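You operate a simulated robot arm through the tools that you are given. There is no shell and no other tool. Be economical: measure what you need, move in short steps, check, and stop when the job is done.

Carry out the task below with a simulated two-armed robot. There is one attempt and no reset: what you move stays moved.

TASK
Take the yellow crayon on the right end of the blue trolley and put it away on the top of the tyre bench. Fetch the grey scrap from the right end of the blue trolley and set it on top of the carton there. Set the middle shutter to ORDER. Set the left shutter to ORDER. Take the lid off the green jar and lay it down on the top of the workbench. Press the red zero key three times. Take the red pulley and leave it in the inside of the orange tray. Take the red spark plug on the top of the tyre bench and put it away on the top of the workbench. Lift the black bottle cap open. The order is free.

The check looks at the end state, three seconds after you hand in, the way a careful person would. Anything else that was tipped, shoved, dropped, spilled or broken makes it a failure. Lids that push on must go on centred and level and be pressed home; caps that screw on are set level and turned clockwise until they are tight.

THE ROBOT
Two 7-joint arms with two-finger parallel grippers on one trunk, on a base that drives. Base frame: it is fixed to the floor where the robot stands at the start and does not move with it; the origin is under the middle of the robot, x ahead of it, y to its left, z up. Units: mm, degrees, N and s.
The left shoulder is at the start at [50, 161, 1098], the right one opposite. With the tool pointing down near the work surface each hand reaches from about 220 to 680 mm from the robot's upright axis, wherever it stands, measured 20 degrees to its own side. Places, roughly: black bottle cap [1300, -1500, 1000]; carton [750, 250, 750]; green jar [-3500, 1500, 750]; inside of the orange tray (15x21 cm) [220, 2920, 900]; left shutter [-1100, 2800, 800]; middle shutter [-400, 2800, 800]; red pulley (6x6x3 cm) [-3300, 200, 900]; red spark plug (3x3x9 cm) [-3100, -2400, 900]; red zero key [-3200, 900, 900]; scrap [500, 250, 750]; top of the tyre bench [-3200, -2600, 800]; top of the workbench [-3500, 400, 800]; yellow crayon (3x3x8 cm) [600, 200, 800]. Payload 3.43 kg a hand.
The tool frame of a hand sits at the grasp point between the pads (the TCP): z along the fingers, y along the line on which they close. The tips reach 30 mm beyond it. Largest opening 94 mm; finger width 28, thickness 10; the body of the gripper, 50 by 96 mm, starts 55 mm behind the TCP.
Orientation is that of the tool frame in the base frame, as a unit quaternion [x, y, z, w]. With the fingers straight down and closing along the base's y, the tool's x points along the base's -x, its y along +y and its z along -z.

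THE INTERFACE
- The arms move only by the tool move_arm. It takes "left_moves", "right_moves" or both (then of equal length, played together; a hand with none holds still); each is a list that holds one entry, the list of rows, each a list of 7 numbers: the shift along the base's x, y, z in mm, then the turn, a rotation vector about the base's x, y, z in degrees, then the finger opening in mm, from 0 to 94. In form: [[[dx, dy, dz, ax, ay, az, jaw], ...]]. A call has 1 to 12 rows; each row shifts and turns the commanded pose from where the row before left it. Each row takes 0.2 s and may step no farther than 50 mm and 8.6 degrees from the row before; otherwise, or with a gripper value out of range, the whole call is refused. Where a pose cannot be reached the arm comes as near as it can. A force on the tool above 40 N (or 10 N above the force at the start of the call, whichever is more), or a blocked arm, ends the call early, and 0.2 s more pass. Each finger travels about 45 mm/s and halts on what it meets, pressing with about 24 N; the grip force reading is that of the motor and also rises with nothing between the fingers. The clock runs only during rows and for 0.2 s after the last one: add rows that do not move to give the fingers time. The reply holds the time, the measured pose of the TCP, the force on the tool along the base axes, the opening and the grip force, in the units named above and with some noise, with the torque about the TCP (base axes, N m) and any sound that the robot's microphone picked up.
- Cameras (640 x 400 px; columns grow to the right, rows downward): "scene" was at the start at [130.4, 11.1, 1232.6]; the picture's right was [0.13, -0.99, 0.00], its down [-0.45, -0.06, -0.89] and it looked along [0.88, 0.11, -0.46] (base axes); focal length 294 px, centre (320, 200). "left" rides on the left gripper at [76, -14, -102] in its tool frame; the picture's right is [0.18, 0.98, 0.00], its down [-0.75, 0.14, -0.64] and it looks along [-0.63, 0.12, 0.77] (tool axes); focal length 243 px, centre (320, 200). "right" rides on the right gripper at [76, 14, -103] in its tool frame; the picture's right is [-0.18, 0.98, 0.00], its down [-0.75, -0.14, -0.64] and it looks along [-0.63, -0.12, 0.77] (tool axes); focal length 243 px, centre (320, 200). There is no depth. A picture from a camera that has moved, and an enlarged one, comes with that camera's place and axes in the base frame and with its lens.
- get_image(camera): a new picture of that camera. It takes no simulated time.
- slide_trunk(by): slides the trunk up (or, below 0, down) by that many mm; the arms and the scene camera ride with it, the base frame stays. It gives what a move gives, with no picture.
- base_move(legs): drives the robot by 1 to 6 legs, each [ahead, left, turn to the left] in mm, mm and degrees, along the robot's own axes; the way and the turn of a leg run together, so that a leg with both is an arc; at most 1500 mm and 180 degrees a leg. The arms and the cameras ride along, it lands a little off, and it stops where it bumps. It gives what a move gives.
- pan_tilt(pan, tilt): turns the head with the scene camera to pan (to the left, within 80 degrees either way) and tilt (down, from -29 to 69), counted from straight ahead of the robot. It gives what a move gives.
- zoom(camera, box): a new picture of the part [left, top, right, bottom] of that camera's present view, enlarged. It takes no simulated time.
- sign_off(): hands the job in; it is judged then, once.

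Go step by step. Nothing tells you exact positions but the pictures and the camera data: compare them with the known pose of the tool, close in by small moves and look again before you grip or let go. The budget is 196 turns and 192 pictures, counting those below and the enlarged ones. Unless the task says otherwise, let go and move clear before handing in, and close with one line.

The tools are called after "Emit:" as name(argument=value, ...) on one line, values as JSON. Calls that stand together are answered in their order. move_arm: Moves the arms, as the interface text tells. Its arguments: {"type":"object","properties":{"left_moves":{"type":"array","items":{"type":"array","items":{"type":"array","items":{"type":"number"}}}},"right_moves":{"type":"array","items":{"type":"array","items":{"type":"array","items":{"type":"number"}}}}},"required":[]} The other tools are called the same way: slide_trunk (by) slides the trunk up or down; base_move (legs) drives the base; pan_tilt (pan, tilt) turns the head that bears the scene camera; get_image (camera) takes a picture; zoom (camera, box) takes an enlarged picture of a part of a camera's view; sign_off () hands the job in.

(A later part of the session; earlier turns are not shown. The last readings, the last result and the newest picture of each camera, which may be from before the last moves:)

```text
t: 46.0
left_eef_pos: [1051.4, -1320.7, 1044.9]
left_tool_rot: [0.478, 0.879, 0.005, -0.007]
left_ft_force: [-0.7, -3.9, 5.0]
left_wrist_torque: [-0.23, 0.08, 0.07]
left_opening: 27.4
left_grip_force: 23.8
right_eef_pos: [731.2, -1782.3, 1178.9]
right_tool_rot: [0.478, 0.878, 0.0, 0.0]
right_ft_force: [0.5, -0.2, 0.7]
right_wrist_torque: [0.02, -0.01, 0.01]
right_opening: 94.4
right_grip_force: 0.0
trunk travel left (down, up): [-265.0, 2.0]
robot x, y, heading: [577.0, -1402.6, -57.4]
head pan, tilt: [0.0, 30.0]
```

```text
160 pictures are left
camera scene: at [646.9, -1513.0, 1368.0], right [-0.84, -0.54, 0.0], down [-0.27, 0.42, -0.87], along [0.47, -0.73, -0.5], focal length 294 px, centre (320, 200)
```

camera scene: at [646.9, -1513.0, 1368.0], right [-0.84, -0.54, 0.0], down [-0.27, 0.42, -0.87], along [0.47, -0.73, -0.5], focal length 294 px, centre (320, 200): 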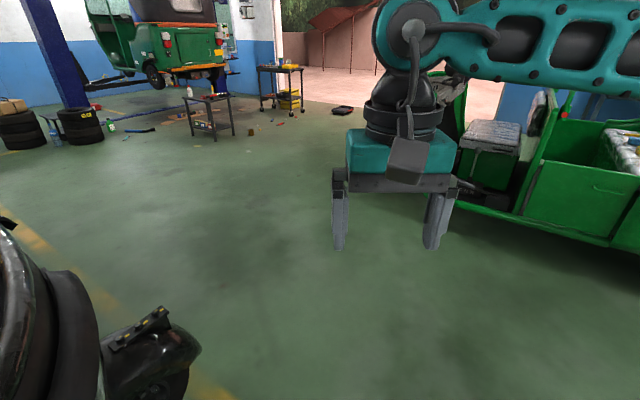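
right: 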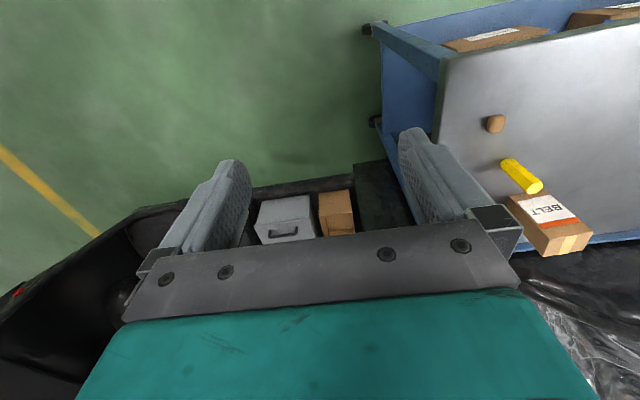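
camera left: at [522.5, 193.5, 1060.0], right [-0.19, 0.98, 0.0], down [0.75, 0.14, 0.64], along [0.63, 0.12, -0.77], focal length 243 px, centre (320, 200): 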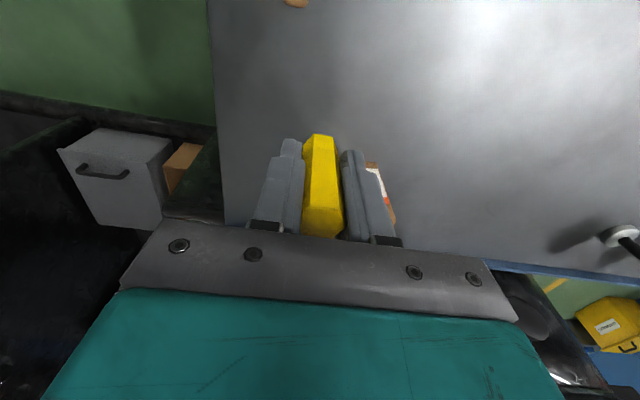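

The left hand bumped the dash end with the crayon. I'll look before moving anything.

Emit:
get_image(camera="left")

Emit:
pan_tilt(pan=60, tilt=35)

Emit:
get_image(camera="scene")

```text
159 pictures are left
camera left: at [998.3, -1264.5, 1150.0], right [0.73, 0.69, 0.01], down [0.53, -0.57, 0.63], along [0.44, -0.45, -0.78], focal length 243 px, centre (320, 200)
```

left: 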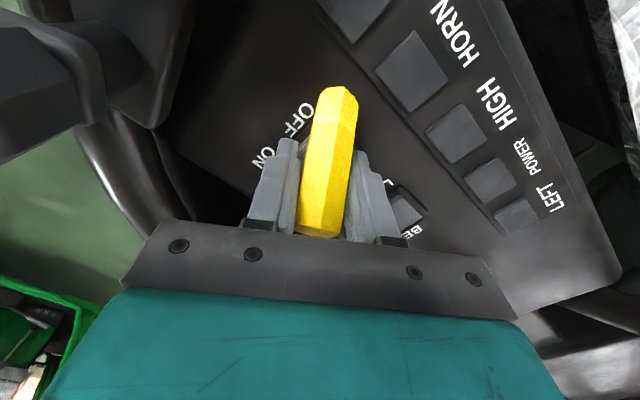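

```text
t: 47.3
left_eef_pos: [1051.0, -1320.1, 1044.6]
left_tool_rot: [0.479, 0.878, 0.007, -0.008]
left_ft_force: [-0.2, -4.2, 5.7]
left_wrist_torque: [-0.23, 0.04, 0.04]
left_opening: 27.2
left_grip_force: 23.7
right_eef_pos: [731.7, -1781.0, 1177.1]
right_tool_rot: [0.477, 0.879, -0.001, 0.001]
right_ft_force: [1.4, -0.4, -0.5]
right_wrist_torque: [0.01, 0.0, -0.03]
right_opening: 93.9
right_grip_force: 0.0
trunk travel left (down, up): [-265.0, 2.0]
robot x, y, heading: [577.3, -1402.1, -57.5]
head pan, tilt: [60.0, 35.0]
```

```text
158 pictures are left
camera scene: at [686.1, -1432.8, 1360.2], right [0.05, -1.0, 0.0], down [-0.57, -0.03, -0.82], along [0.82, 0.04, -0.57], focal length 294 px, centre (320, 200)
```

scene: 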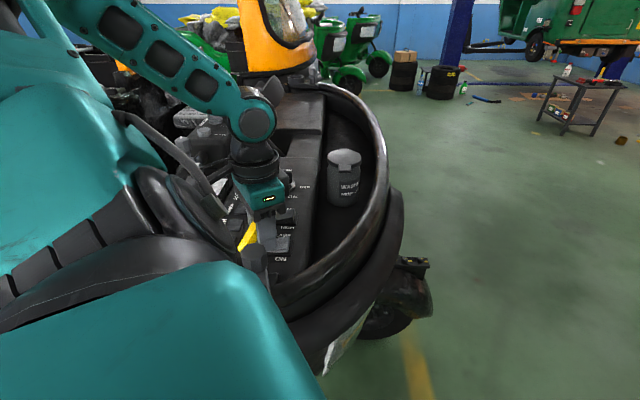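

The crayon tip is touching the switch panel. I'll lift the left hand straight up, then inspect.

Emit:
move_arm(left_moves=[[[0, 0, 20, 0, 0, 0, 5], [0, 0, 45, 0, 0, 0, 5], [0, 0, 45, 0, 0, 0, 5], [0, 0, 45, 0, 0, 0, 5], [0, 0, 0, 0, 0, 0, 5]]])

Emit:
get_image(camera="left")

Emit:
zoom(camera="scene", box=[180, 80, 420, 300])

```text
t: 48.5
left_eef_pos: [1050.6, -1319.5, 1199.6]
left_tool_rot: [0.478, 0.878, 0.006, -0.009]
left_ft_force: [0.2, 0.3, -0.7]
left_wrist_torque: [-0.02, 0.02, -0.01]
left_opening: 27.6
left_grip_force: 24.0
right_eef_pos: [731.6, -1781.6, 1178.4]
right_tool_rot: [0.478, 0.878, -0.001, -0.001]
right_ft_force: [1.6, -0.2, -0.3]
right_wrist_torque: [-0.02, 0.0, 0.03]
right_opening: 94.3
right_grip_force: 0.0
trunk travel left (down, up): [-265.0, 2.0]
robot x, y, heading: [580.9, -1401.3, -57.2]
head pan, tilt: [60.0, 35.0]
```

```text
157 pictures are left
camera left: at [998.0, -1263.5, 1305.9], right [0.73, 0.69, 0.01], down [0.53, -0.57, 0.63], along [0.43, -0.45, -0.78], focal length 243 px, centre (320, 200)
```

left: 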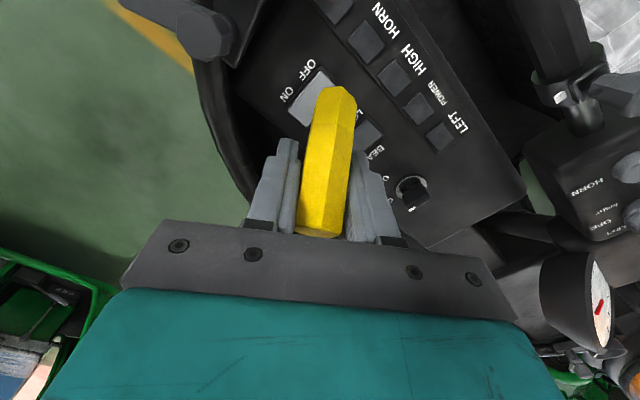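

```text
1.82 times, centred on (300, 190) of scene
camera zoom: at [686.6, -1432.2, 1360.1], right [0.05, -1.0, 0.0], down [-0.57, -0.03, -0.82], along [0.82, 0.04, -0.57], focal length 535 px, centre (356, 218)
```

zoom: 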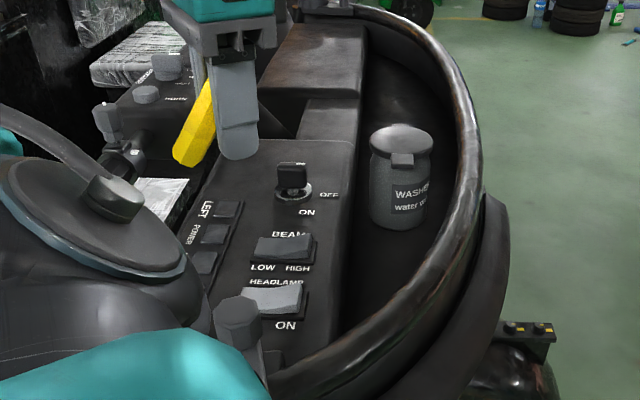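

The panel looks undisturbed. The washer bottle with its lidded cap is near (1300, -1462, 1030), with the lip facing -x. I'll turn to face it diagonally, then sidestep so the free right hand can reach.

Emit:
base_move(legs=[[0, 0, 107], [-63, -400, 0]])

Emit:
pan_tilt(pan=-15, tilt=40)

Emit:
get_image(camera="scene")

Emit:
get_image(camera="right")

```text
t: 57.0
left_eef_pos: [618.8, -1278.2, 1199.0]
left_tool_rot: [-0.424, 0.905, -0.003, -0.01]
left_ft_force: [-0.2, 0.6, -0.1]
left_wrist_torque: [-0.01, 0.0, 0.01]
left_opening: 27.5
left_grip_force: 23.9
right_eef_pos: [1154.5, -1443.7, 1178.5]
right_tool_rot: [-0.424, 0.906, 0.0, -0.001]
right_ft_force: [0.8, 0.1, 0.1]
right_wrist_torque: [-0.06, -0.01, -0.01]
right_opening: 94.0
right_grip_force: 0.1
trunk travel left (down, up): [-265.0, 2.0]
robot x, y, heading: [837.7, -1704.4, 49.9]
head pan, tilt: [60.0, 35.0]
```

```text
t: 58.4
left_eef_pos: [617.7, -1278.4, 1200.7]
left_tool_rot: [-0.424, 0.906, -0.004, -0.009]
left_ft_force: [0.8, 0.1, 0.0]
left_wrist_torque: [0.0, 0.01, -0.03]
left_opening: 27.2
left_grip_force: 24.0
right_eef_pos: [1153.7, -1444.7, 1178.2]
right_tool_rot: [-0.424, 0.906, 0.0, 0.0]
right_ft_force: [-0.2, 0.0, 0.1]
right_wrist_torque: [0.02, -0.01, -0.01]
right_opening: 93.9
right_grip_force: 0.1
trunk travel left (down, up): [-265.0, 2.0]
robot x, y, heading: [842.8, -1705.4, 50.3]
head pan, tilt: [-15.0, 40.0]
```

```text
155 pictures are left
camera scene: at [933.7, -1625.8, 1352.6], right [0.57, -0.82, 0.0], down [-0.53, -0.37, -0.77], along [0.63, 0.44, -0.64], focal length 294 px, centre (320, 200)
```

scene: 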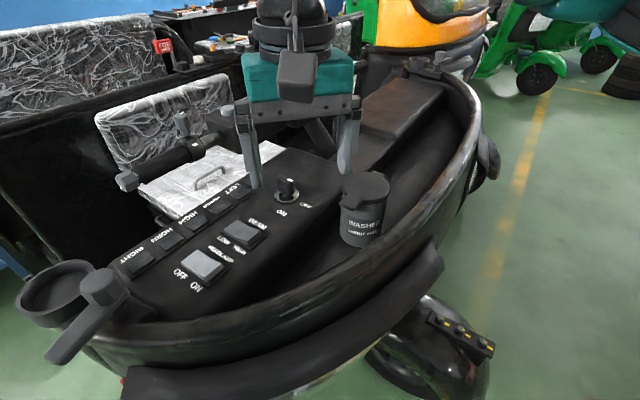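

```text
154 pictures are left
camera right: at [1093.9, -1493.1, 1282.1], right [-0.64, 0.77, 0.0], down [0.59, 0.49, 0.64], along [0.49, 0.41, -0.77], focal length 243 px, centre (320, 200)
```

right: 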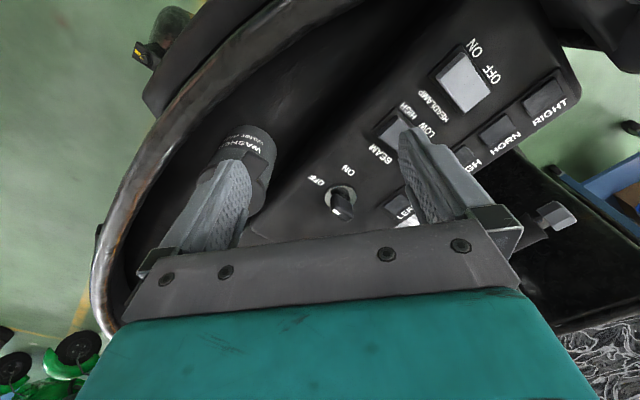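

Good view now. I'll zoom in on the bottle cap and the rocker.

Emit:
zoom(camera="scene", box=[310, 150, 420, 260])

Emit:
zoom(camera="scene", box=[100, 170, 330, 310])

```text
3.64 times, centred on (365, 205) of scene
camera zoom: at [933.7, -1625.8, 1352.6], right [0.57, -0.82, 0.0], down [-0.53, -0.37, -0.77], along [0.63, 0.44, -0.64], focal length 1069 px, centre (156, 182)
```

zoom: 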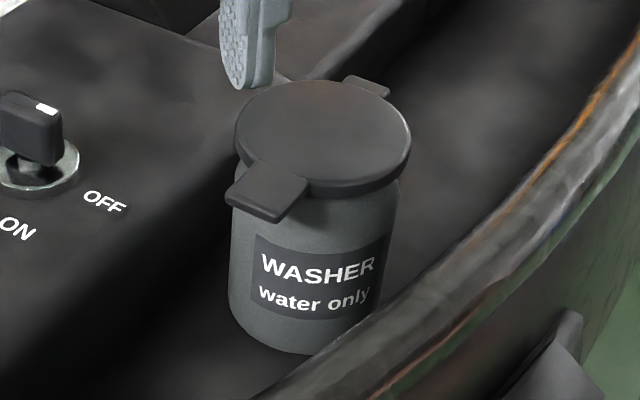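

```text
2.78 times, centred on (215, 240) of scene
camera zoom: at [933.7, -1625.8, 1352.6], right [0.57, -0.82, 0.0], down [-0.53, -0.37, -0.77], along [0.63, 0.44, -0.64], focal length 818 px, centre (612, 89)
```

zoom: 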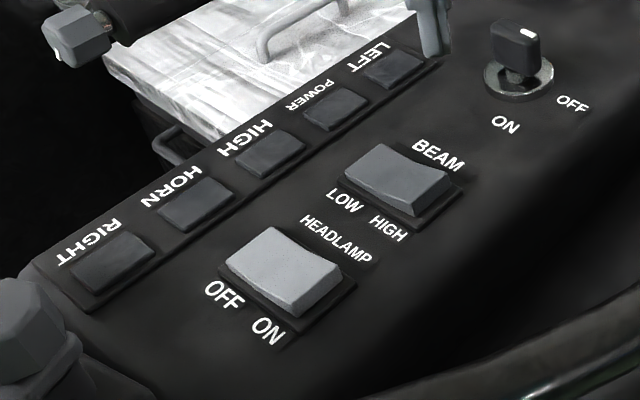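

The tab is at about (1256, -1460, 1048), pointing -x with the hinge on +x, and the rockers read OFF/LOW. I'll yaw the closed right hand to point along +x and pitch it up so a fingertip can hook under the tab.

Emit:
move_arm(right_moves=[[[0, 0, 0, 0, 0, -8.3, 60], [0, 0, 0, 0, 0, -8.3, 40], [0, 0, 0, 0, 0, -8.3, 20], [0, 0, 0, 0, 0, -8.3, 0], [0, 0, 0, 0, 0, -8.3, 0], [0, 0, 0, 0, 0, -8.3, 0], [0, 0, 0, 0, -8.3, 0, 0], [0, 0, 0, 0, -8.3, 0, 0], [0, 0, 0, 0, -8.3, 0, 0], [0, 0, 0, 0, -8.3, 0, 0], [0, 0, 0, 0, -8.3, 0, 0], [0, 0, 0, 0, -8.3, 0, 0]]])

Emit:
get_image(camera="scene")

Emit:
get_image(camera="right")

```text
t: 61.0
left_eef_pos: [618.8, -1277.4, 1199.8]
left_tool_rot: [-0.425, 0.905, -0.003, -0.01]
left_ft_force: [-0.2, -0.1, -0.9]
left_wrist_torque: [0.0, -0.03, -0.03]
left_opening: 27.3
left_grip_force: 24.2
right_eef_pos: [1154.4, -1445.1, 1178.5]
right_tool_rot: [-0.002, 0.907, -0.002, 0.422]
right_ft_force: [-0.3, 0.0, -0.7]
right_wrist_torque: [0.06, -0.01, -0.02]
right_opening: 0.2
right_grip_force: 23.5
trunk travel left (down, up): [-265.0, 2.0]
robot x, y, heading: [839.2, -1703.2, 50.2]
head pan, tilt: [-15.0, 40.0]
```

```text
151 pictures are left
camera scene: at [933.2, -1625.7, 1352.7], right [0.57, -0.82, 0.0], down [-0.53, -0.37, -0.77], along [0.63, 0.44, -0.64], focal length 294 px, centre (320, 200)
```

scene: 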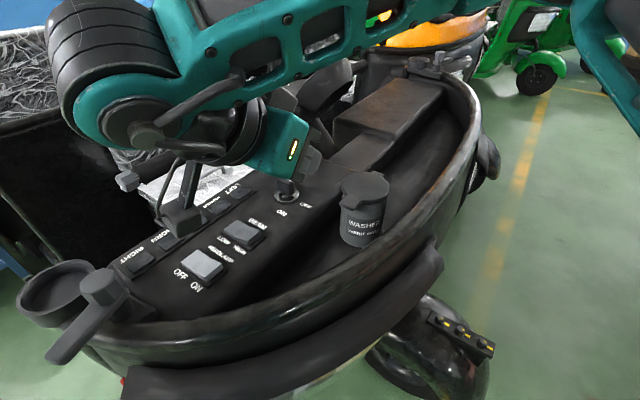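

```text
150 pictures are left
camera right: at [1025.7, -1429.9, 1187.2], right [0.11, 0.98, 0.14], down [-0.01, -0.14, 0.99], along [0.99, -0.11, -0.01], focal length 243 px, centre (320, 200)
```

right: 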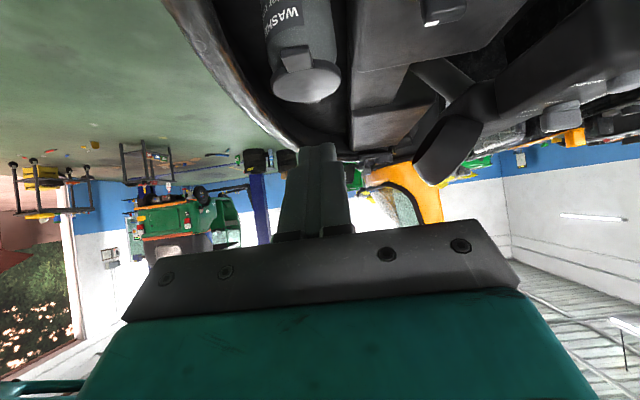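

The right camera confirms the tab at (1256, -1460, 1048). I'm lowering to just in front of it.

Emit:
move_arm(right_moves=[[[8, -5, -45, 0, 5, 0, 0], [8, -5, -44, 0, 0, 0, 0], [8, -5, -44, 0, 0, 0, 0], [0, 0, 0, 0, 0, 0, 0]]])

Emit:
zoom(camera="scene", box=[160, 100, 440, 290])

Emit:
get_image(camera="right")

```text
t: 62.0
left_eef_pos: [617.4, -1277.0, 1199.6]
left_tool_rot: [-0.424, 0.906, -0.004, -0.009]
left_ft_force: [0.3, -0.4, 0.0]
left_wrist_torque: [0.01, -0.03, 0.02]
left_opening: 27.1
left_grip_force: 23.8
right_eef_pos: [1179.1, -1460.1, 1045.3]
right_tool_rot: [-0.003, 0.925, -0.002, 0.38]
right_ft_force: [0.1, 0.3, 0.3]
right_wrist_torque: [0.0, 0.01, 0.03]
right_opening: 0.0
right_grip_force: 24.2
trunk travel left (down, up): [-265.0, 2.0]
robot x, y, heading: [840.1, -1706.5, 50.0]
head pan, tilt: [-15.0, 40.0]
```

```text
2.11 times, centred on (300, 195) of scene
camera zoom: at [933.4, -1625.9, 1352.7], right [0.57, -0.82, 0.0], down [-0.53, -0.37, -0.77], along [0.63, 0.44, -0.64], focal length 619 px, centre (362, 210)
```

zoom: 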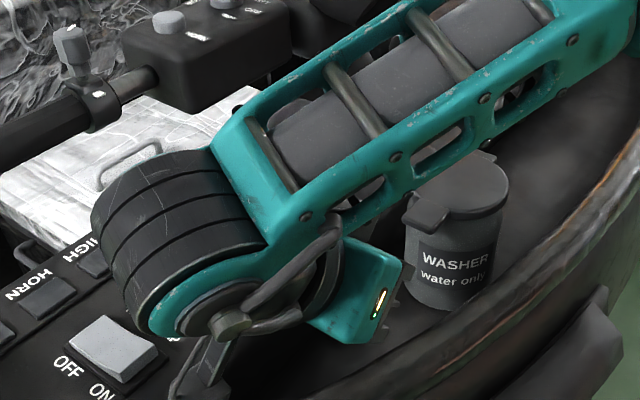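

```text
148 pictures are left
camera right: at [1051.8, -1445.7, 1064.8], right [0.13, 0.98, 0.13], down [0.08, -0.14, 0.99], along [0.99, -0.11, -0.1], focal length 243 px, centre (320, 200)
```

right: 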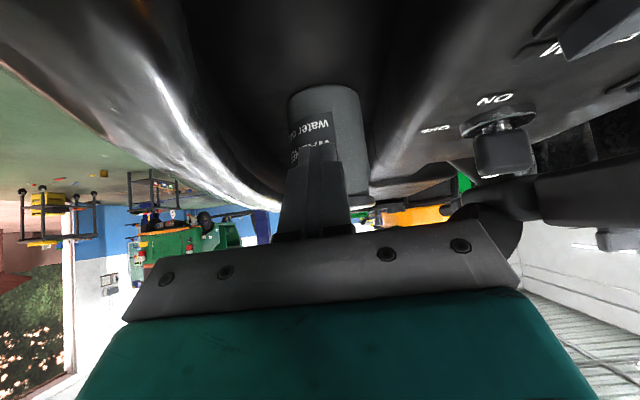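

The forearm isn't over the bottle. I'll advance the tip under the tab.

Emit:
move_arm(right_moves=[[[15, 0, 0, 0, 0, 0, 0], [15, 0, 0, 0, 0, 0, 0], [12, 0, 0, 0, 0, 0, 0], [0, 0, 0, 0, 0, 0, 0]]])

Emit:
zoom(camera="scene", box=[260, 130, 420, 270])

Emit:
get_image(camera="right")

```text
t: 63.0
left_eef_pos: [619.2, -1277.9, 1200.1]
left_tool_rot: [-0.425, 0.905, -0.004, -0.01]
left_ft_force: [-0.2, -0.3, -0.3]
left_wrist_torque: [-0.03, 0.02, -0.06]
left_opening: 27.1
left_grip_force: 23.9
right_eef_pos: [1222.9, -1458.6, 1044.9]
right_tool_rot: [-0.003, 0.924, -0.002, 0.381]
right_ft_force: [-0.9, 0.6, -0.1]
right_wrist_torque: [-0.02, 0.01, 0.03]
right_opening: 0.3
right_grip_force: 24.2
trunk travel left (down, up): [-265.0, 2.0]
robot x, y, heading: [835.8, -1710.8, 49.8]
head pan, tilt: [-15.0, 40.0]
```

```text
2.86 times, centred on (340, 200) of scene
camera zoom: at [933.7, -1625.8, 1352.6], right [0.57, -0.82, 0.0], down [-0.53, -0.37, -0.77], along [0.63, 0.44, -0.64], focal length 840 px, centre (263, 200)
```

zoom: 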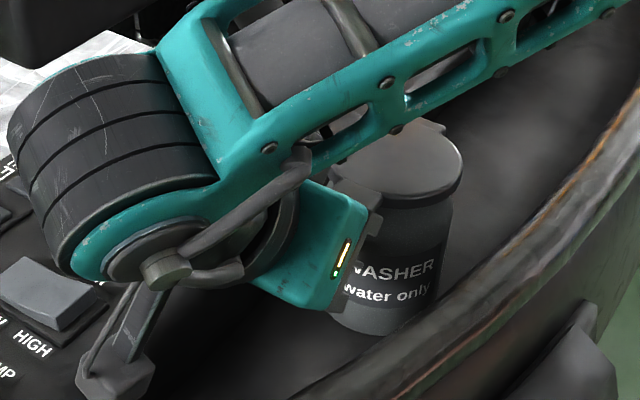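

```text
146 pictures are left
camera right: at [1095.7, -1444.1, 1065.3], right [0.13, 0.98, 0.12], down [0.08, -0.14, 0.99], along [0.99, -0.11, -0.1], focal length 243 px, centre (320, 200)
```

right: 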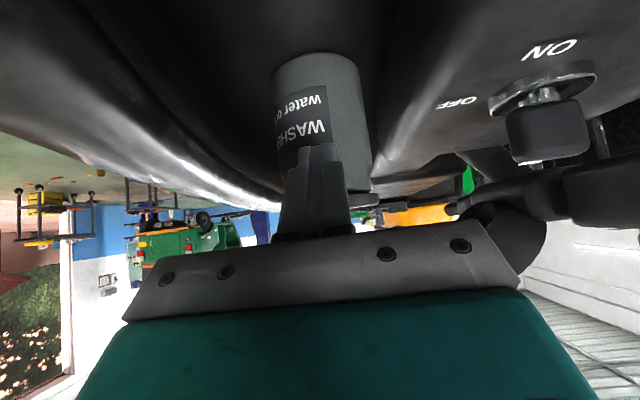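

The tip should be under the tab. I'll lift gently.

Emit:
move_arm(right_moves=[[[0, 0, 8, 0, 0, 0, 0], [0, 0, 8, 0, 0, 0, 0], [2, 0, 8, 0, 0, 0, 0], [0, 0, 0, 0, 0, 0, 0]]])

Emit:
zoom(camera="scene", box=[260, 130, 420, 270])

Emit:
zoom(camera="right", box=[240, 40, 420, 240])

```text
t: 64.0
left_eef_pos: [618.7, -1276.8, 1199.9]
left_tool_rot: [-0.424, 0.905, -0.004, -0.01]
left_ft_force: [-0.5, -0.5, -0.4]
left_wrist_torque: [0.02, -0.01, -0.04]
left_opening: 27.4
left_grip_force: 23.9
right_eef_pos: [1221.8, -1457.8, 1070.7]
right_tool_rot: [-0.003, 0.925, -0.001, 0.381]
right_ft_force: [-0.3, -0.2, -0.8]
right_wrist_torque: [-0.01, 0.03, 0.01]
right_opening: 0.0
right_grip_force: 23.9
trunk travel left (down, up): [-265.0, 2.0]
robot x, y, heading: [838.8, -1700.1, 50.0]
head pan, tilt: [-15.0, 40.0]
```

```text
2.86 times, centred on (340, 200) of scene
camera zoom: at [933.7, -1625.8, 1352.6], right [0.57, -0.82, 0.0], down [-0.53, -0.37, -0.77], along [0.63, 0.44, -0.64], focal length 840 px, centre (263, 200)
```

zoom: 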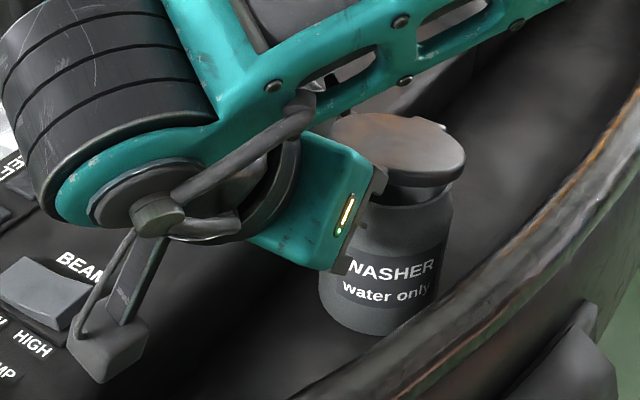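

```text
2.00 times, centred on (330, 140) of right
camera zoom: at [1095.1, -1444.5, 1090.0], right [0.13, 0.98, 0.12], down [0.08, -0.14, 0.99], along [0.99, -0.11, -0.1], focal length 485 px, centre (300, 320)
```

zoom: 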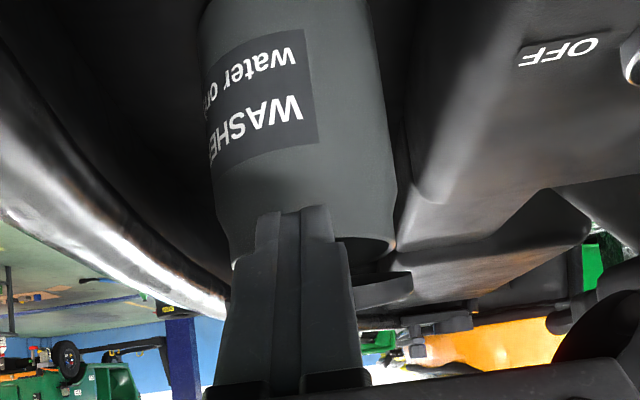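

The lid is lifting. I'll continue along the arc.

Emit:
move_arm(right_moves=[[[2, 0, 12, 0, 0, 0, 0], [4, 0, 12, 0, 0, 0, 0], [5, 0, 12, 0, 0, 0, 0], [6, 0, 12, 0, 0, 0, 0], [8, 0, 12, 0, 0, 0, 0], [10, 0, 10, 0, 0, 0, 0], [0, 0, 0, 0, 0, 0, 0]]])

Emit:
zoom(camera="scene", box=[260, 100, 460, 270])

Emit:
get_image(camera="right")

```text
t: 65.6
left_eef_pos: [619.6, -1278.1, 1200.1]
left_tool_rot: [-0.424, 0.905, -0.004, -0.01]
left_ft_force: [-0.1, -0.7, -0.7]
left_wrist_torque: [0.0, -0.03, 0.01]
left_opening: 27.2
left_grip_force: 23.7
right_eef_pos: [1256.8, -1458.3, 1140.8]
right_tool_rot: [-0.004, 0.925, -0.001, 0.381]
right_ft_force: [0.5, -1.0, 0.1]
right_wrist_torque: [-0.01, 0.03, -0.02]
right_opening: 0.0
right_grip_force: 23.6
trunk travel left (down, up): [-265.0, 2.0]
robot x, y, heading: [837.5, -1702.9, 49.9]
head pan, tilt: [-15.0, 40.0]
```

```text
2.35 times, centred on (360, 185) of scene
camera zoom: at [933.6, -1625.8, 1352.6], right [0.57, -0.82, 0.0], down [-0.53, -0.37, -0.77], along [0.63, 0.44, -0.64], focal length 692 px, centre (226, 235)
```

zoom: 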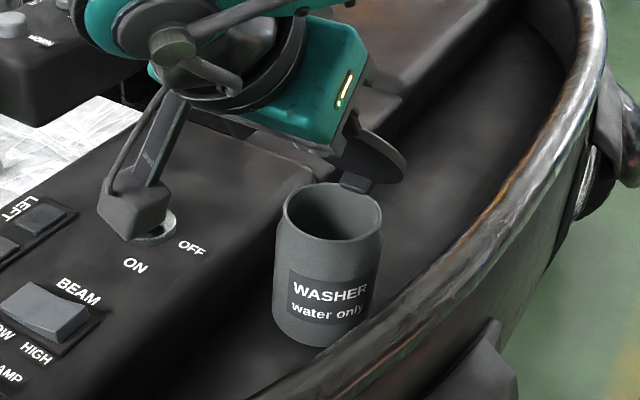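

```text
142 pictures are left
camera right: at [1130.4, -1444.9, 1159.5], right [0.13, 0.98, 0.12], down [0.08, -0.14, 0.99], along [0.99, -0.11, -0.1], focal length 243 px, centre (320, 200)
```

right: 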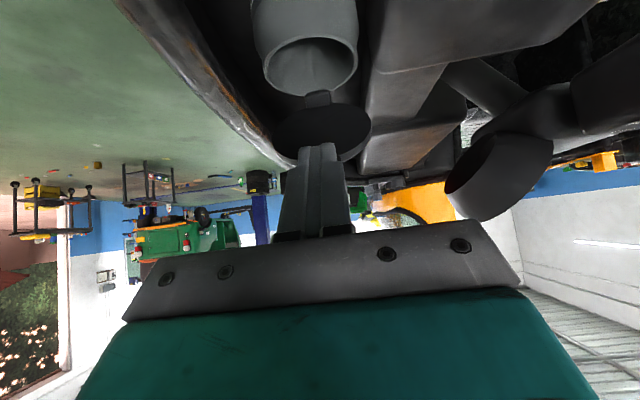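

The lid is up. I'll push it past vertical and see whether it stays.

Emit:
move_arm(right_moves=[[[15, 0, 2, 0, 0, 0, 0], [15, 0, 0, 0, 0, 0, 0], [15, 0, 0, 0, 0, 0, 0], [15, 0, 0, 0, 0, 0, 0], [15, 0, 0, 0, 0, 0, 0], [0, 0, 0, 0, 0, 0, 0]]])

Emit:
get_image(camera="right")

```text
t: 67.0
left_eef_pos: [617.9, -1277.7, 1199.6]
left_tool_rot: [-0.424, 0.906, -0.004, -0.009]
left_ft_force: [-0.7, 0.4, -1.0]
left_wrist_torque: [0.01, 0.01, -0.02]
left_opening: 27.0
left_grip_force: 24.2
right_eef_pos: [1332.9, -1458.7, 1142.1]
right_tool_rot: [-0.003, 0.925, -0.001, 0.381]
right_ft_force: [0.2, -0.4, 0.5]
right_wrist_torque: [0.0, 0.0, 0.03]
right_opening: 0.0
right_grip_force: 24.4
trunk travel left (down, up): [-265.0, 2.0]
robot x, y, heading: [843.4, -1705.9, 50.0]
head pan, tilt: [-15.0, 40.0]
```

```text
141 pictures are left
camera right: at [1205.7, -1445.2, 1161.6], right [0.13, 0.98, 0.12], down [0.08, -0.14, 0.99], along [0.99, -0.11, -0.1], focal length 243 px, centre (320, 200)
```

right: 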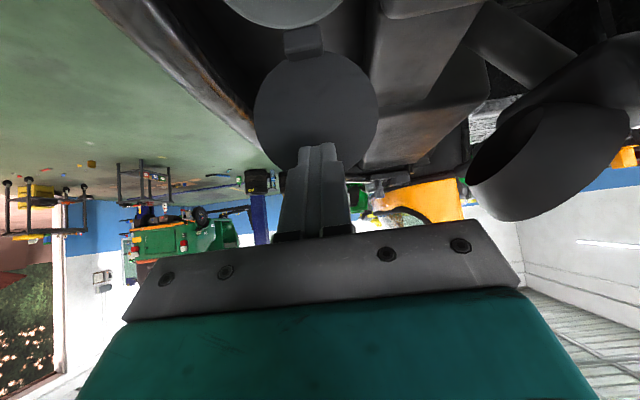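

I'll retreat up and back and check that the lid stays open.

Emit:
move_arm(right_moves=[[[-15, 0, 10, 0, 0, 0, 0], [-40, 0, 20, 0, 0, 0, 0], [-40, 0, 20, 0, 0, 0, 0], [-40, 0, 20, 0, 0, 0, 0], [0, 0, 20, 0, 0, 0, 0], [0, 0, 0, 0, 0, 0, 0], [0, 0, 0, 0, 0, 0, 0]]])

Emit:
zoom(camera="scene", box=[260, 100, 460, 270])

```text
t: 68.6
left_eef_pos: [618.5, -1278.5, 1199.5]
left_tool_rot: [-0.424, 0.905, -0.004, -0.011]
left_ft_force: [0.5, -0.3, -0.2]
left_wrist_torque: [0.0, -0.02, -0.03]
left_opening: 27.4
left_grip_force: 24.0
right_eef_pos: [1196.2, -1459.2, 1230.7]
right_tool_rot: [-0.001, 0.924, -0.003, 0.381]
right_ft_force: [0.2, -1.3, 0.7]
right_wrist_torque: [0.06, -0.01, 0.02]
right_opening: 0.0
right_grip_force: 23.9
trunk travel left (down, up): [-265.0, 2.0]
robot x, y, heading: [841.9, -1703.9, 49.9]
head pan, tilt: [-15.0, 40.0]
```

```text
2.35 times, centred on (360, 185) of scene
camera zoom: at [933.8, -1626.0, 1352.6], right [0.57, -0.82, 0.0], down [-0.53, -0.37, -0.77], along [0.63, 0.44, -0.64], focal length 692 px, centre (226, 235)
```

zoom: 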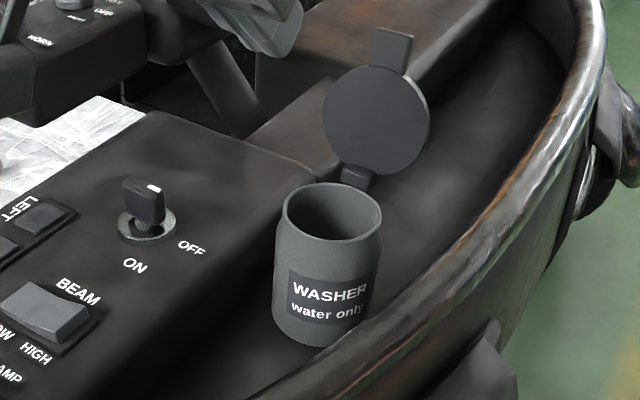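

The lid stays open. I'll straighten the right hand back up.

Emit:
move_arm(right_moves=[[[-12, -5, 0, 0, 7.6, 0, 0], [-12, -5, 0, 0, 7.6, 0, 0], [-12, -5, 0, 0, 7.6, 0, 0], [-12, -5, 0, 0, 7.6, 0, 0], [-12, -5, 0, 0, 7.6, 0, 0], [-12, -5, 0, 0, 7.2, 0, 0], [0, 0, 0, 0, 0, 8.3, 0], [0, 0, 0, 0, 0, 8.3, 0], [0, 0, 0, 0, 0, 8.3, 20], [0, 0, 0, 0, 0, 8.3, 40], [0, 0, 0, 0, 0, 8.3, 60], [0, 0, 0, 0, 0, 8.3, 80]]])

Emit:
get_image(camera="left")

```text
t: 71.2
left_eef_pos: [619.6, -1277.1, 1199.9]
left_tool_rot: [-0.423, 0.906, -0.004, -0.009]
left_ft_force: [0.8, -0.4, -1.5]
left_wrist_torque: [0.0, -0.01, 0.01]
left_opening: 27.3
left_grip_force: 24.3
right_eef_pos: [1124.4, -1489.4, 1231.7]
right_tool_rot: [-0.426, 0.905, -0.002, -0.002]
right_ft_force: [0.4, -0.1, 0.3]
right_wrist_torque: [0.0, 0.01, 0.01]
right_opening: 80.2
right_grip_force: 0.3
trunk travel left (down, up): [-265.0, 2.0]
robot x, y, heading: [839.3, -1706.2, 50.0]
head pan, tilt: [-15.0, 40.0]
```

```text
139 pictures are left
camera left: at [582.3, -1342.6, 1305.4], right [-0.87, 0.49, 0.01], down [0.38, 0.68, 0.63], along [0.3, 0.55, -0.78], focal length 243 px, centre (320, 200)
```

left: 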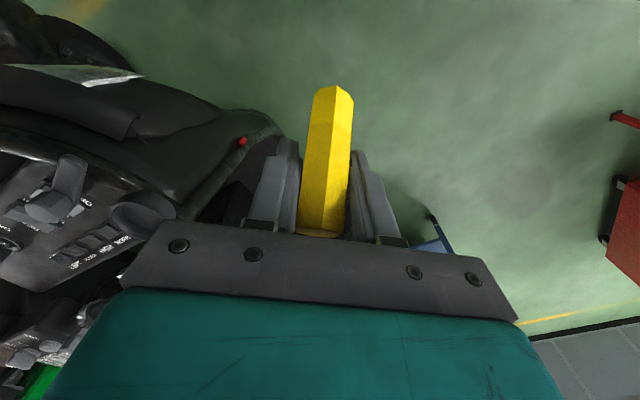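

Now I'll back away from the vehicle, turn to face the tyre bench side and look.

Emit:
base_move(legs=[[-350, 0, 0], [0, 0, 130]])

Emit:
pan_tilt(pan=0, tilt=12)

Emit:
get_image(camera="scene")

```text
t: 78.9
left_eef_pos: [438.6, -2414.8, 1199.8]
left_tool_rot: [1.0, 0.01, 0.011, 0.001]
left_ft_force: [0.4, 0.4, -0.5]
left_wrist_torque: [0.0, 0.02, -0.02]
left_opening: 26.9
left_grip_force: 24.7
right_eef_pos: [267.0, -1894.0, 1231.0]
right_tool_rot: [1.0, 0.01, 0.003, 0.0]
right_ft_force: [0.1, 0.4, 0.1]
right_wrist_torque: [-0.04, 0.01, 0.01]
right_opening: 79.8
right_grip_force: 0.1
trunk travel left (down, up): [-265.0, 2.0]
robot x, y, heading: [615.8, -1968.2, -179.0]
head pan, tilt: [-15.0, 40.0]
```

```text
t: 79.8
left_eef_pos: [437.7, -2414.1, 1199.7]
left_tool_rot: [1.0, 0.009, 0.01, 0.001]
left_ft_force: [0.0, 0.3, -0.1]
left_wrist_torque: [-0.02, -0.01, 0.02]
left_opening: 27.2
left_grip_force: 24.5
right_eef_pos: [265.8, -1893.0, 1231.8]
right_tool_rot: [1.0, 0.01, 0.004, 0.0]
right_ft_force: [0.6, -0.2, 0.1]
right_wrist_torque: [0.0, -0.03, 0.03]
right_opening: 80.0
right_grip_force: 0.0
trunk travel left (down, up): [-265.0, 2.0]
robot x, y, heading: [617.1, -1971.0, -178.7]
head pan, tilt: [0.0, 12.0]
```

```text
138 pictures are left
camera scene: at [483.2, -1971.3, 1397.0], right [-0.02, 1.0, 0.0], down [0.21, 0.0, -0.98], along [-0.98, -0.02, -0.21], focal length 294 px, centre (320, 200)
```

scene: 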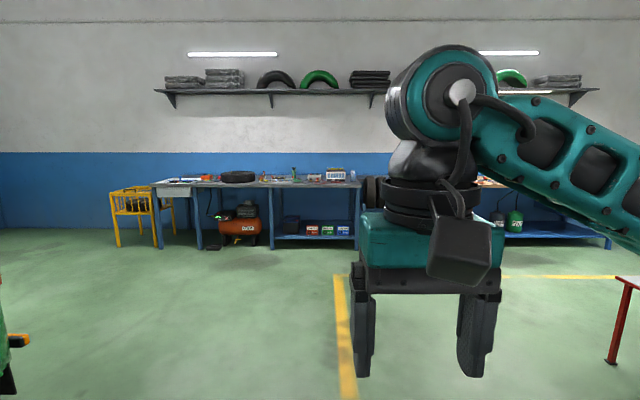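

The tyre bench is straight ahead against the far wall and the floor is clear. I'm driving towards it.

Emit:
base_move(legs=[[1400, 200, -1], [1350, 200, 0]])

Emit:
pan_tilt(pan=0, tilt=25)

Emit:
get_image(camera="scene")

```text
t: 93.2
left_eef_pos: [-2272.4, -2904.5, 1199.9]
left_tool_rot: [1.0, 0.025, 0.011, 0.001]
left_ft_force: [-0.1, -0.2, -0.3]
left_wrist_torque: [0.02, -0.01, -0.02]
left_opening: 27.1
left_grip_force: 24.4
right_eef_pos: [-2458.8, -2390.0, 1232.9]
right_tool_rot: [1.0, 0.024, 0.004, 0.0]
right_ft_force: [0.5, 0.9, -0.3]
right_wrist_torque: [-0.01, 0.0, -0.03]
right_opening: 79.9
right_grip_force: 0.1
trunk travel left (down, up): [-265.0, 2.0]
robot x, y, heading: [-2107.6, -2451.3, -177.3]
head pan, tilt: [0.0, 12.0]
```

```text
t: 94.0
left_eef_pos: [-2271.8, -2903.4, 1200.9]
left_tool_rot: [1.0, 0.025, 0.011, 0.0]
left_ft_force: [0.3, -0.3, -1.3]
left_wrist_torque: [0.01, -0.02, 0.0]
left_opening: 27.3
left_grip_force: 23.9
right_eef_pos: [-2460.0, -2389.2, 1232.4]
right_tool_rot: [1.0, 0.025, 0.004, 0.0]
right_ft_force: [0.0, -0.4, -0.3]
right_wrist_torque: [-0.01, 0.01, 0.03]
right_opening: 79.9
right_grip_force: 0.0
trunk travel left (down, up): [-265.0, 2.0]
robot x, y, heading: [-2107.2, -2455.2, -177.3]
head pan, tilt: [0.0, 25.0]
```

```text
137 pictures are left
camera scene: at [-2238.8, -2460.3, 1376.0], right [-0.05, 1.0, 0.0], down [0.42, 0.02, -0.91], along [-0.91, -0.04, -0.42], focal length 294 px, centre (320, 200)
```

scene: 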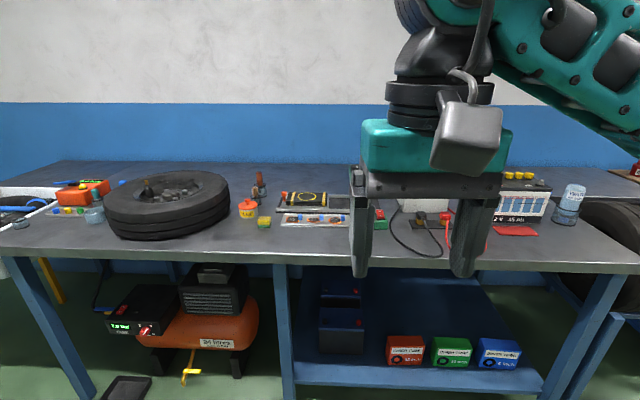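

The bench is full of items. I'll zoom around the middle to find the red spark plug.

Emit:
zoom(camera="scene", box=[220, 150, 360, 240])

Emit:
zoom(camera="scene", box=[340, 160, 600, 280])

```text
4.44 times, centred on (290, 195) of scene
camera zoom: at [-2238.8, -2460.3, 1376.0], right [-0.05, 1.0, 0.0], down [0.42, 0.02, -0.91], along [-0.91, -0.04, -0.42], focal length 1307 px, centre (453, 222)
```

zoom: 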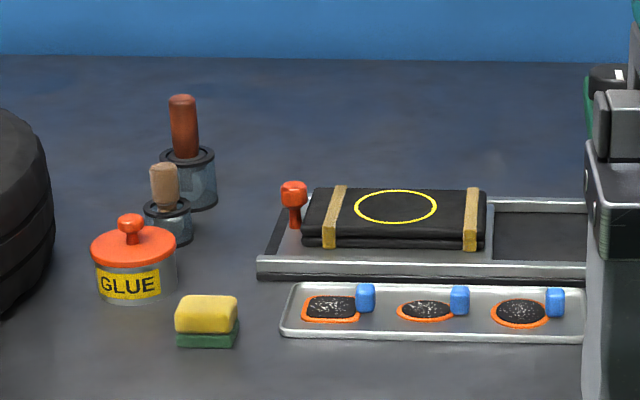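

```text
2.46 times, centred on (470, 220) of scene
camera zoom: at [-2238.8, -2460.3, 1376.0], right [-0.05, 1.0, 0.0], down [0.42, 0.02, -0.91], along [-0.91, -0.04, -0.42], focal length 724 px, centre (-49, 151)
```

zoom: 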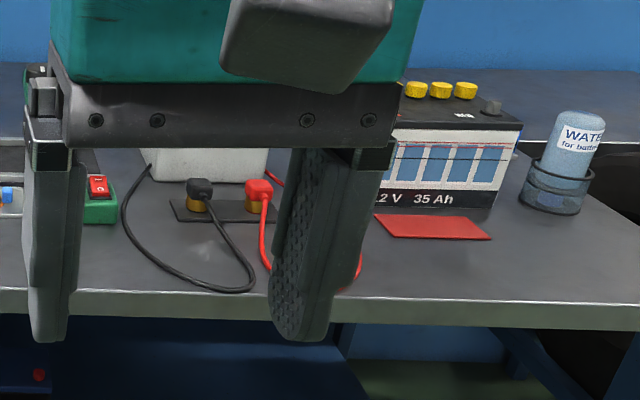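

The spark plug's expected spot is hidden behind my right gripper, so I'll move that hand aside.

Emit:
move_arm(right_moves=[[[30, 35, 0, 0, 0, 0, 80], [30, 35, 0, 0, 0, 0, 80], [30, 35, 0, 0, 0, 0, 80], [30, 35, 0, 0, 0, 0, 80], [0, 0, 0, 0, 0, 0, 80]]])

Emit:
pan_tilt(pan=0, tilt=25)

Emit:
zoom(camera="scene", box=[220, 140, 420, 280])

```text
t: 95.2
left_eef_pos: [-2272.4, -2905.2, 1201.2]
left_tool_rot: [1.0, 0.025, 0.011, 0.0]
left_ft_force: [0.1, -0.9, -1.1]
left_wrist_torque: [0.02, 0.0, 0.0]
left_opening: 27.4
left_grip_force: 24.6
right_eef_pos: [-2338.9, -2249.6, 1232.5]
right_tool_rot: [1.0, 0.026, 0.004, 0.0]
right_ft_force: [-0.7, -0.6, -0.1]
right_wrist_torque: [0.01, 0.01, -0.01]
right_opening: 79.9
right_grip_force: 0.0
trunk travel left (down, up): [-265.0, 2.0]
robot x, y, heading: [-2106.9, -2450.9, -177.2]
head pan, tilt: [0.0, 25.0]
```

```text
t: 95.8
left_eef_pos: [-2269.8, -2904.3, 1200.1]
left_tool_rot: [1.0, 0.025, 0.01, 0.001]
left_ft_force: [-0.6, 0.6, -0.5]
left_wrist_torque: [0.0, 0.03, 0.01]
left_opening: 27.4
left_grip_force: 23.8
right_eef_pos: [-2338.8, -2249.7, 1231.9]
right_tool_rot: [1.0, 0.024, 0.003, 0.0]
right_ft_force: [0.9, -0.1, -0.8]
right_wrist_torque: [-0.02, 0.0, -0.02]
right_opening: 80.1
right_grip_force: 0.1
trunk travel left (down, up): [-265.0, 2.0]
robot x, y, heading: [-2108.9, -2454.0, -177.1]
head pan, tilt: [0.0, 25.0]
```

```text
2.86 times, centred on (320, 210) of scene
camera zoom: at [-2238.8, -2460.2, 1376.0], right [-0.05, 1.0, 0.0], down [0.42, 0.02, -0.91], along [-0.91, -0.04, -0.42], focal length 840 px, centre (320, 171)
```

zoom: 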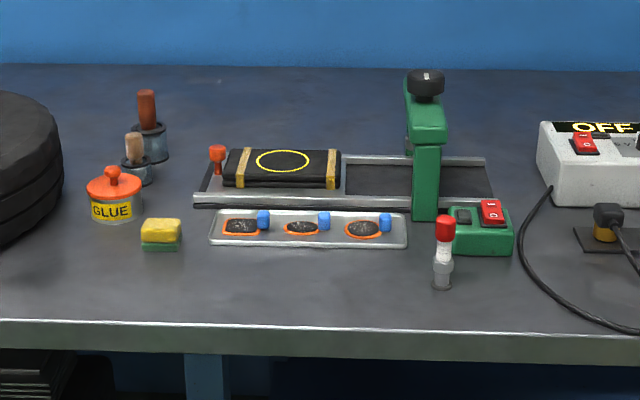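

Found the spark plug: red top, standing at about (-3070, -2356) on a bench top near z=848. The crayon can go on the empty strip at about (-3075, -2500). I'm driving closer.

Emit:
base_move(legs=[[540, 0, -2.8]])

Emit:
move_arm(left_moves=[[[-40, 30, 0, 0, 0, 0, 5], [-40, 30, 0, 0, 0, 0, 5], [-25, 40, 0, 0, 0, 0, 5], [0, 45, 0, 0, 0, 0, 5], [0, 45, 0, 0, 0, 0, 5], [0, 45, 0, 0, 0, 0, 5], [0, 45, 0, 0, 0, 0, 5], [0, 45, 0, 0, 0, 0, 5], [0, 30, 0, 0, 0, 0, 5], [0, 0, 0, 0, 0, 0, 5]]])

Emit:
pan_tilt(pan=0, tilt=45)

Emit:
get_image(camera="scene")

Emit:
get_image(camera="left")

```text
t: 98.9
left_eef_pos: [-2832.4, -2907.6, 1200.7]
left_tool_rot: [1.0, 0.001, 0.011, 0.0]
left_ft_force: [0.0, -0.3, -0.5]
left_wrist_torque: [0.01, 0.03, 0.01]
left_opening: 27.4
left_grip_force: 24.1
right_eef_pos: [-2868.0, -2249.7, 1232.9]
right_tool_rot: [1.0, 0.0, 0.004, 0.0]
right_ft_force: [-0.1, -0.3, -0.1]
right_wrist_torque: [0.01, -0.02, 0.01]
right_opening: 80.2
right_grip_force: 0.0
trunk travel left (down, up): [-265.0, 2.0]
robot x, y, heading: [-2644.9, -2466.0, 179.6]
head pan, tilt: [0.0, 25.0]
```

```text
t: 101.1
left_eef_pos: [-2936.2, -2553.4, 1201.7]
left_tool_rot: [1.0, 0.0, 0.009, 0.001]
left_ft_force: [-0.1, 0.9, 0.7]
left_wrist_torque: [-0.03, -0.01, 0.01]
left_opening: 27.3
left_grip_force: 24.2
right_eef_pos: [-2866.6, -2249.6, 1233.2]
right_tool_rot: [1.0, 0.0, 0.002, 0.0]
right_ft_force: [-0.4, 0.7, 0.0]
right_wrist_torque: [0.01, -0.01, 0.04]
right_opening: 80.1
right_grip_force: 0.1
trunk travel left (down, up): [-265.0, 2.0]
robot x, y, heading: [-2645.0, -2462.3, 179.6]
head pan, tilt: [0.0, 25.0]
```

```text
t: 102.0
left_eef_pos: [-2936.5, -2552.9, 1199.5]
left_tool_rot: [1.0, 0.001, 0.011, 0.001]
left_ft_force: [-0.6, 0.1, -0.9]
left_wrist_torque: [0.01, 0.03, -0.02]
left_opening: 27.5
left_grip_force: 23.2
right_eef_pos: [-2868.2, -2249.8, 1232.6]
right_tool_rot: [1.0, 0.0, 0.003, -0.001]
right_ft_force: [-0.3, 0.7, 0.2]
right_wrist_torque: [-0.01, -0.02, -0.01]
right_opening: 79.9
right_grip_force: 0.1
trunk travel left (down, up): [-265.0, 2.0]
robot x, y, heading: [-2646.4, -2466.4, 179.8]
head pan, tilt: [0.0, 45.0]
```

```text
133 pictures are left
camera scene: at [-2767.0, -2465.6, 1345.4], right [0.0, 1.0, 0.0], down [0.71, 0.0, -0.71], along [-0.71, 0.0, -0.71], focal length 294 px, centre (320, 200)
```

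scene: 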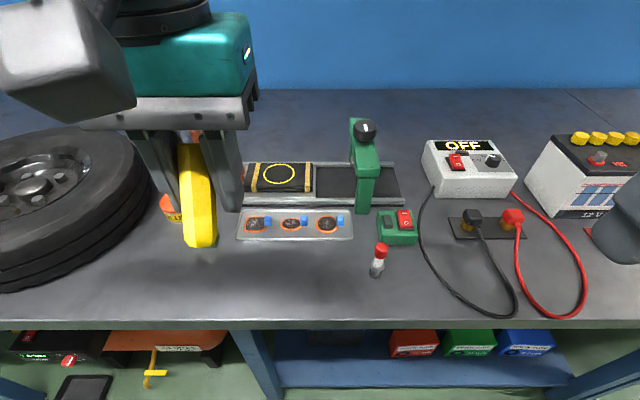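

```text
132 pictures are left
camera left: at [-2862.8, -2537.7, 1305.0], right [0.18, -0.98, 0.01], down [-0.77, -0.14, 0.63], along [-0.62, -0.12, -0.78], focal length 243 px, centre (320, 200)
```

left: 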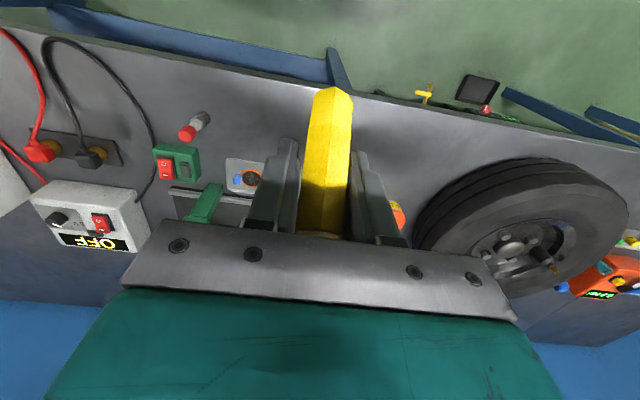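

The crayon is tilted about 50° in the grip, with its bottom end towards the robot. I'll pitch the hand to bring it upright and check.

Emit:
move_arm(left_moves=[[[0, 10, 0, 0, 8.3, 0, 5], [0, 10, 0, 0, 8.3, 0, 5], [0, 10, 0, 0, 8.3, 0, 5], [0, 10, 0, 0, 8.3, 0, 5], [0, 10, 0, 0, 8.3, 0, 5], [0, 0, 0, 0, 8.3, 0, 5], [0, 0, 0, 0, 0, 0, 5]]])

Emit:
get_image(camera="scene")

Emit:
get_image(camera="left")

```text
t: 103.5
left_eef_pos: [-2976.4, -2566.1, 1233.3]
left_tool_rot: [0.911, 0.002, -0.411, 0.001]
left_ft_force: [0.5, 0.5, -0.8]
left_wrist_torque: [0.01, -0.01, 0.01]
left_opening: 27.1
left_grip_force: 23.6
left hand out of reach, approached as far as the arm can: row 1, 2, 3, 4, 5, 6
right_eef_pos: [-2867.3, -2249.8, 1232.3]
right_tool_rot: [1.0, 0.0, 0.004, -0.001]
right_ft_force: [0.2, 0.2, -0.6]
right_wrist_torque: [-0.01, 0.01, -0.02]
right_opening: 80.0
right_grip_force: 0.1
trunk travel left (down, up): [-265.0, 2.0]
robot x, y, heading: [-2646.2, -2463.9, 179.9]
head pan, tilt: [0.0, 45.0]
```

```text
131 pictures are left
camera scene: at [-2767.0, -2466.3, 1345.3], right [0.0, 1.0, 0.0], down [0.71, 0.0, -0.71], along [-0.71, 0.0, -0.71], focal length 294 px, centre (320, 200)
```

scene: 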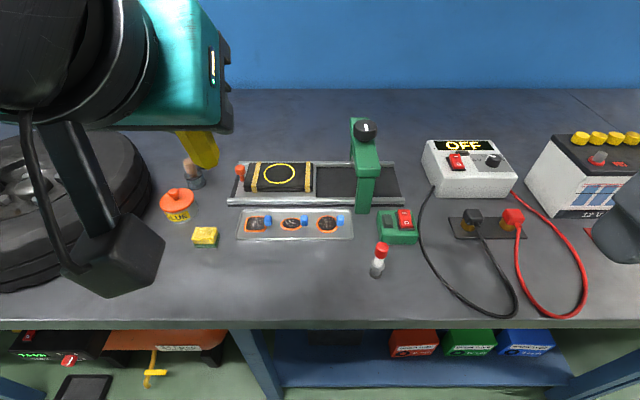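

```text
130 pictures are left
camera left: at [-2849.1, -2548.7, 1245.3], right [0.13, -0.98, -0.14], down [-0.02, -0.14, 0.99], along [-0.99, -0.12, -0.03], focal length 243 px, centre (320, 200)
```

left: 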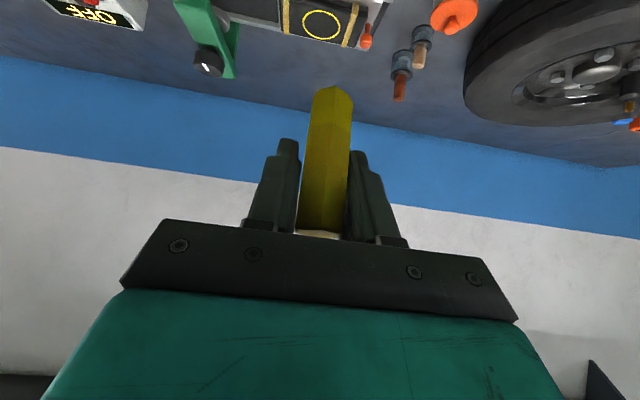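

The crayon now looks upright. I'll move out over the empty strip and down to just above the bench.

Emit:
move_arm(left_moves=[[[-20, 12, -20, 0, 0, 0, 5], [-20, 12, -30, 0, 0, 0, 5], [-20, 12, -40, 0, 0, 0, 5], [-18, 12, -40, 0, 0, 0, 5], [-18, 12, -40, 0, 0, 0, 5], [0, 6, -45, 0, 0, 0, 5], [0, 0, -45, 0, 0, 0, 5], [0, 0, -40, 0, 0, 0, 5], [0, 0, 0, 0, 0, 0, 5]]])

Emit:
get_image(camera="scene")

Emit:
get_image(camera="left")

```text
t: 105.5
left_eef_pos: [-3070.8, -2622.8, 1009.8]
left_tool_rot: [0.912, 0.001, -0.411, 0.001]
left_ft_force: [0.5, 0.7, -0.5]
left_wrist_torque: [-0.04, -0.01, 0.02]
left_opening: 27.4
left_grip_force: 23.8
left hand out of reach, approached as far as the arm can: row 1, 2, 3, 4, 5, 6, 7, 8
right_eef_pos: [-2867.3, -2248.2, 1233.0]
right_tool_rot: [1.0, 0.0, 0.004, 0.0]
right_ft_force: [-0.6, 0.2, -1.0]
right_wrist_torque: [-0.05, 0.01, 0.0]
right_opening: 80.0
right_grip_force: 0.1
trunk travel left (down, up): [-265.0, 2.0]
robot x, y, heading: [-2646.2, -2465.5, 179.8]
head pan, tilt: [0.0, 45.0]
```

```text
129 pictures are left
camera scene: at [-2767.0, -2465.5, 1345.4], right [0.0, 1.0, 0.0], down [0.71, 0.0, -0.71], along [-0.71, 0.0, -0.71], focal length 294 px, centre (320, 200)
```

scene: 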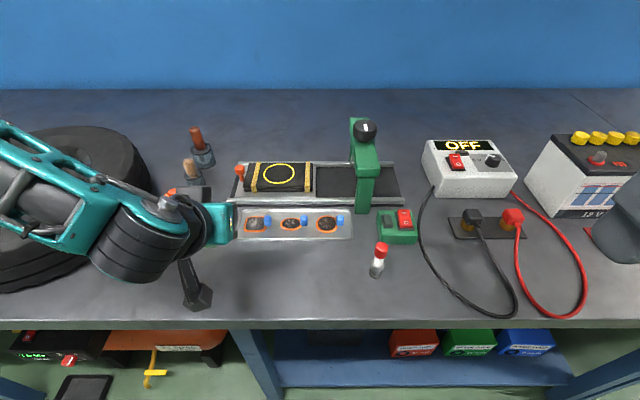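

```text
128 pictures are left
camera left: at [-2943.3, -2607.3, 1022.2], right [0.12, -0.98, -0.14], down [-0.02, -0.14, 0.99], along [-0.99, -0.12, -0.03], focal length 243 px, centre (320, 200)
```

left: 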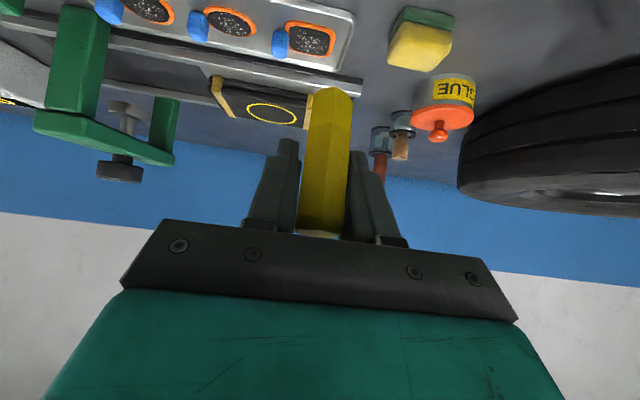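

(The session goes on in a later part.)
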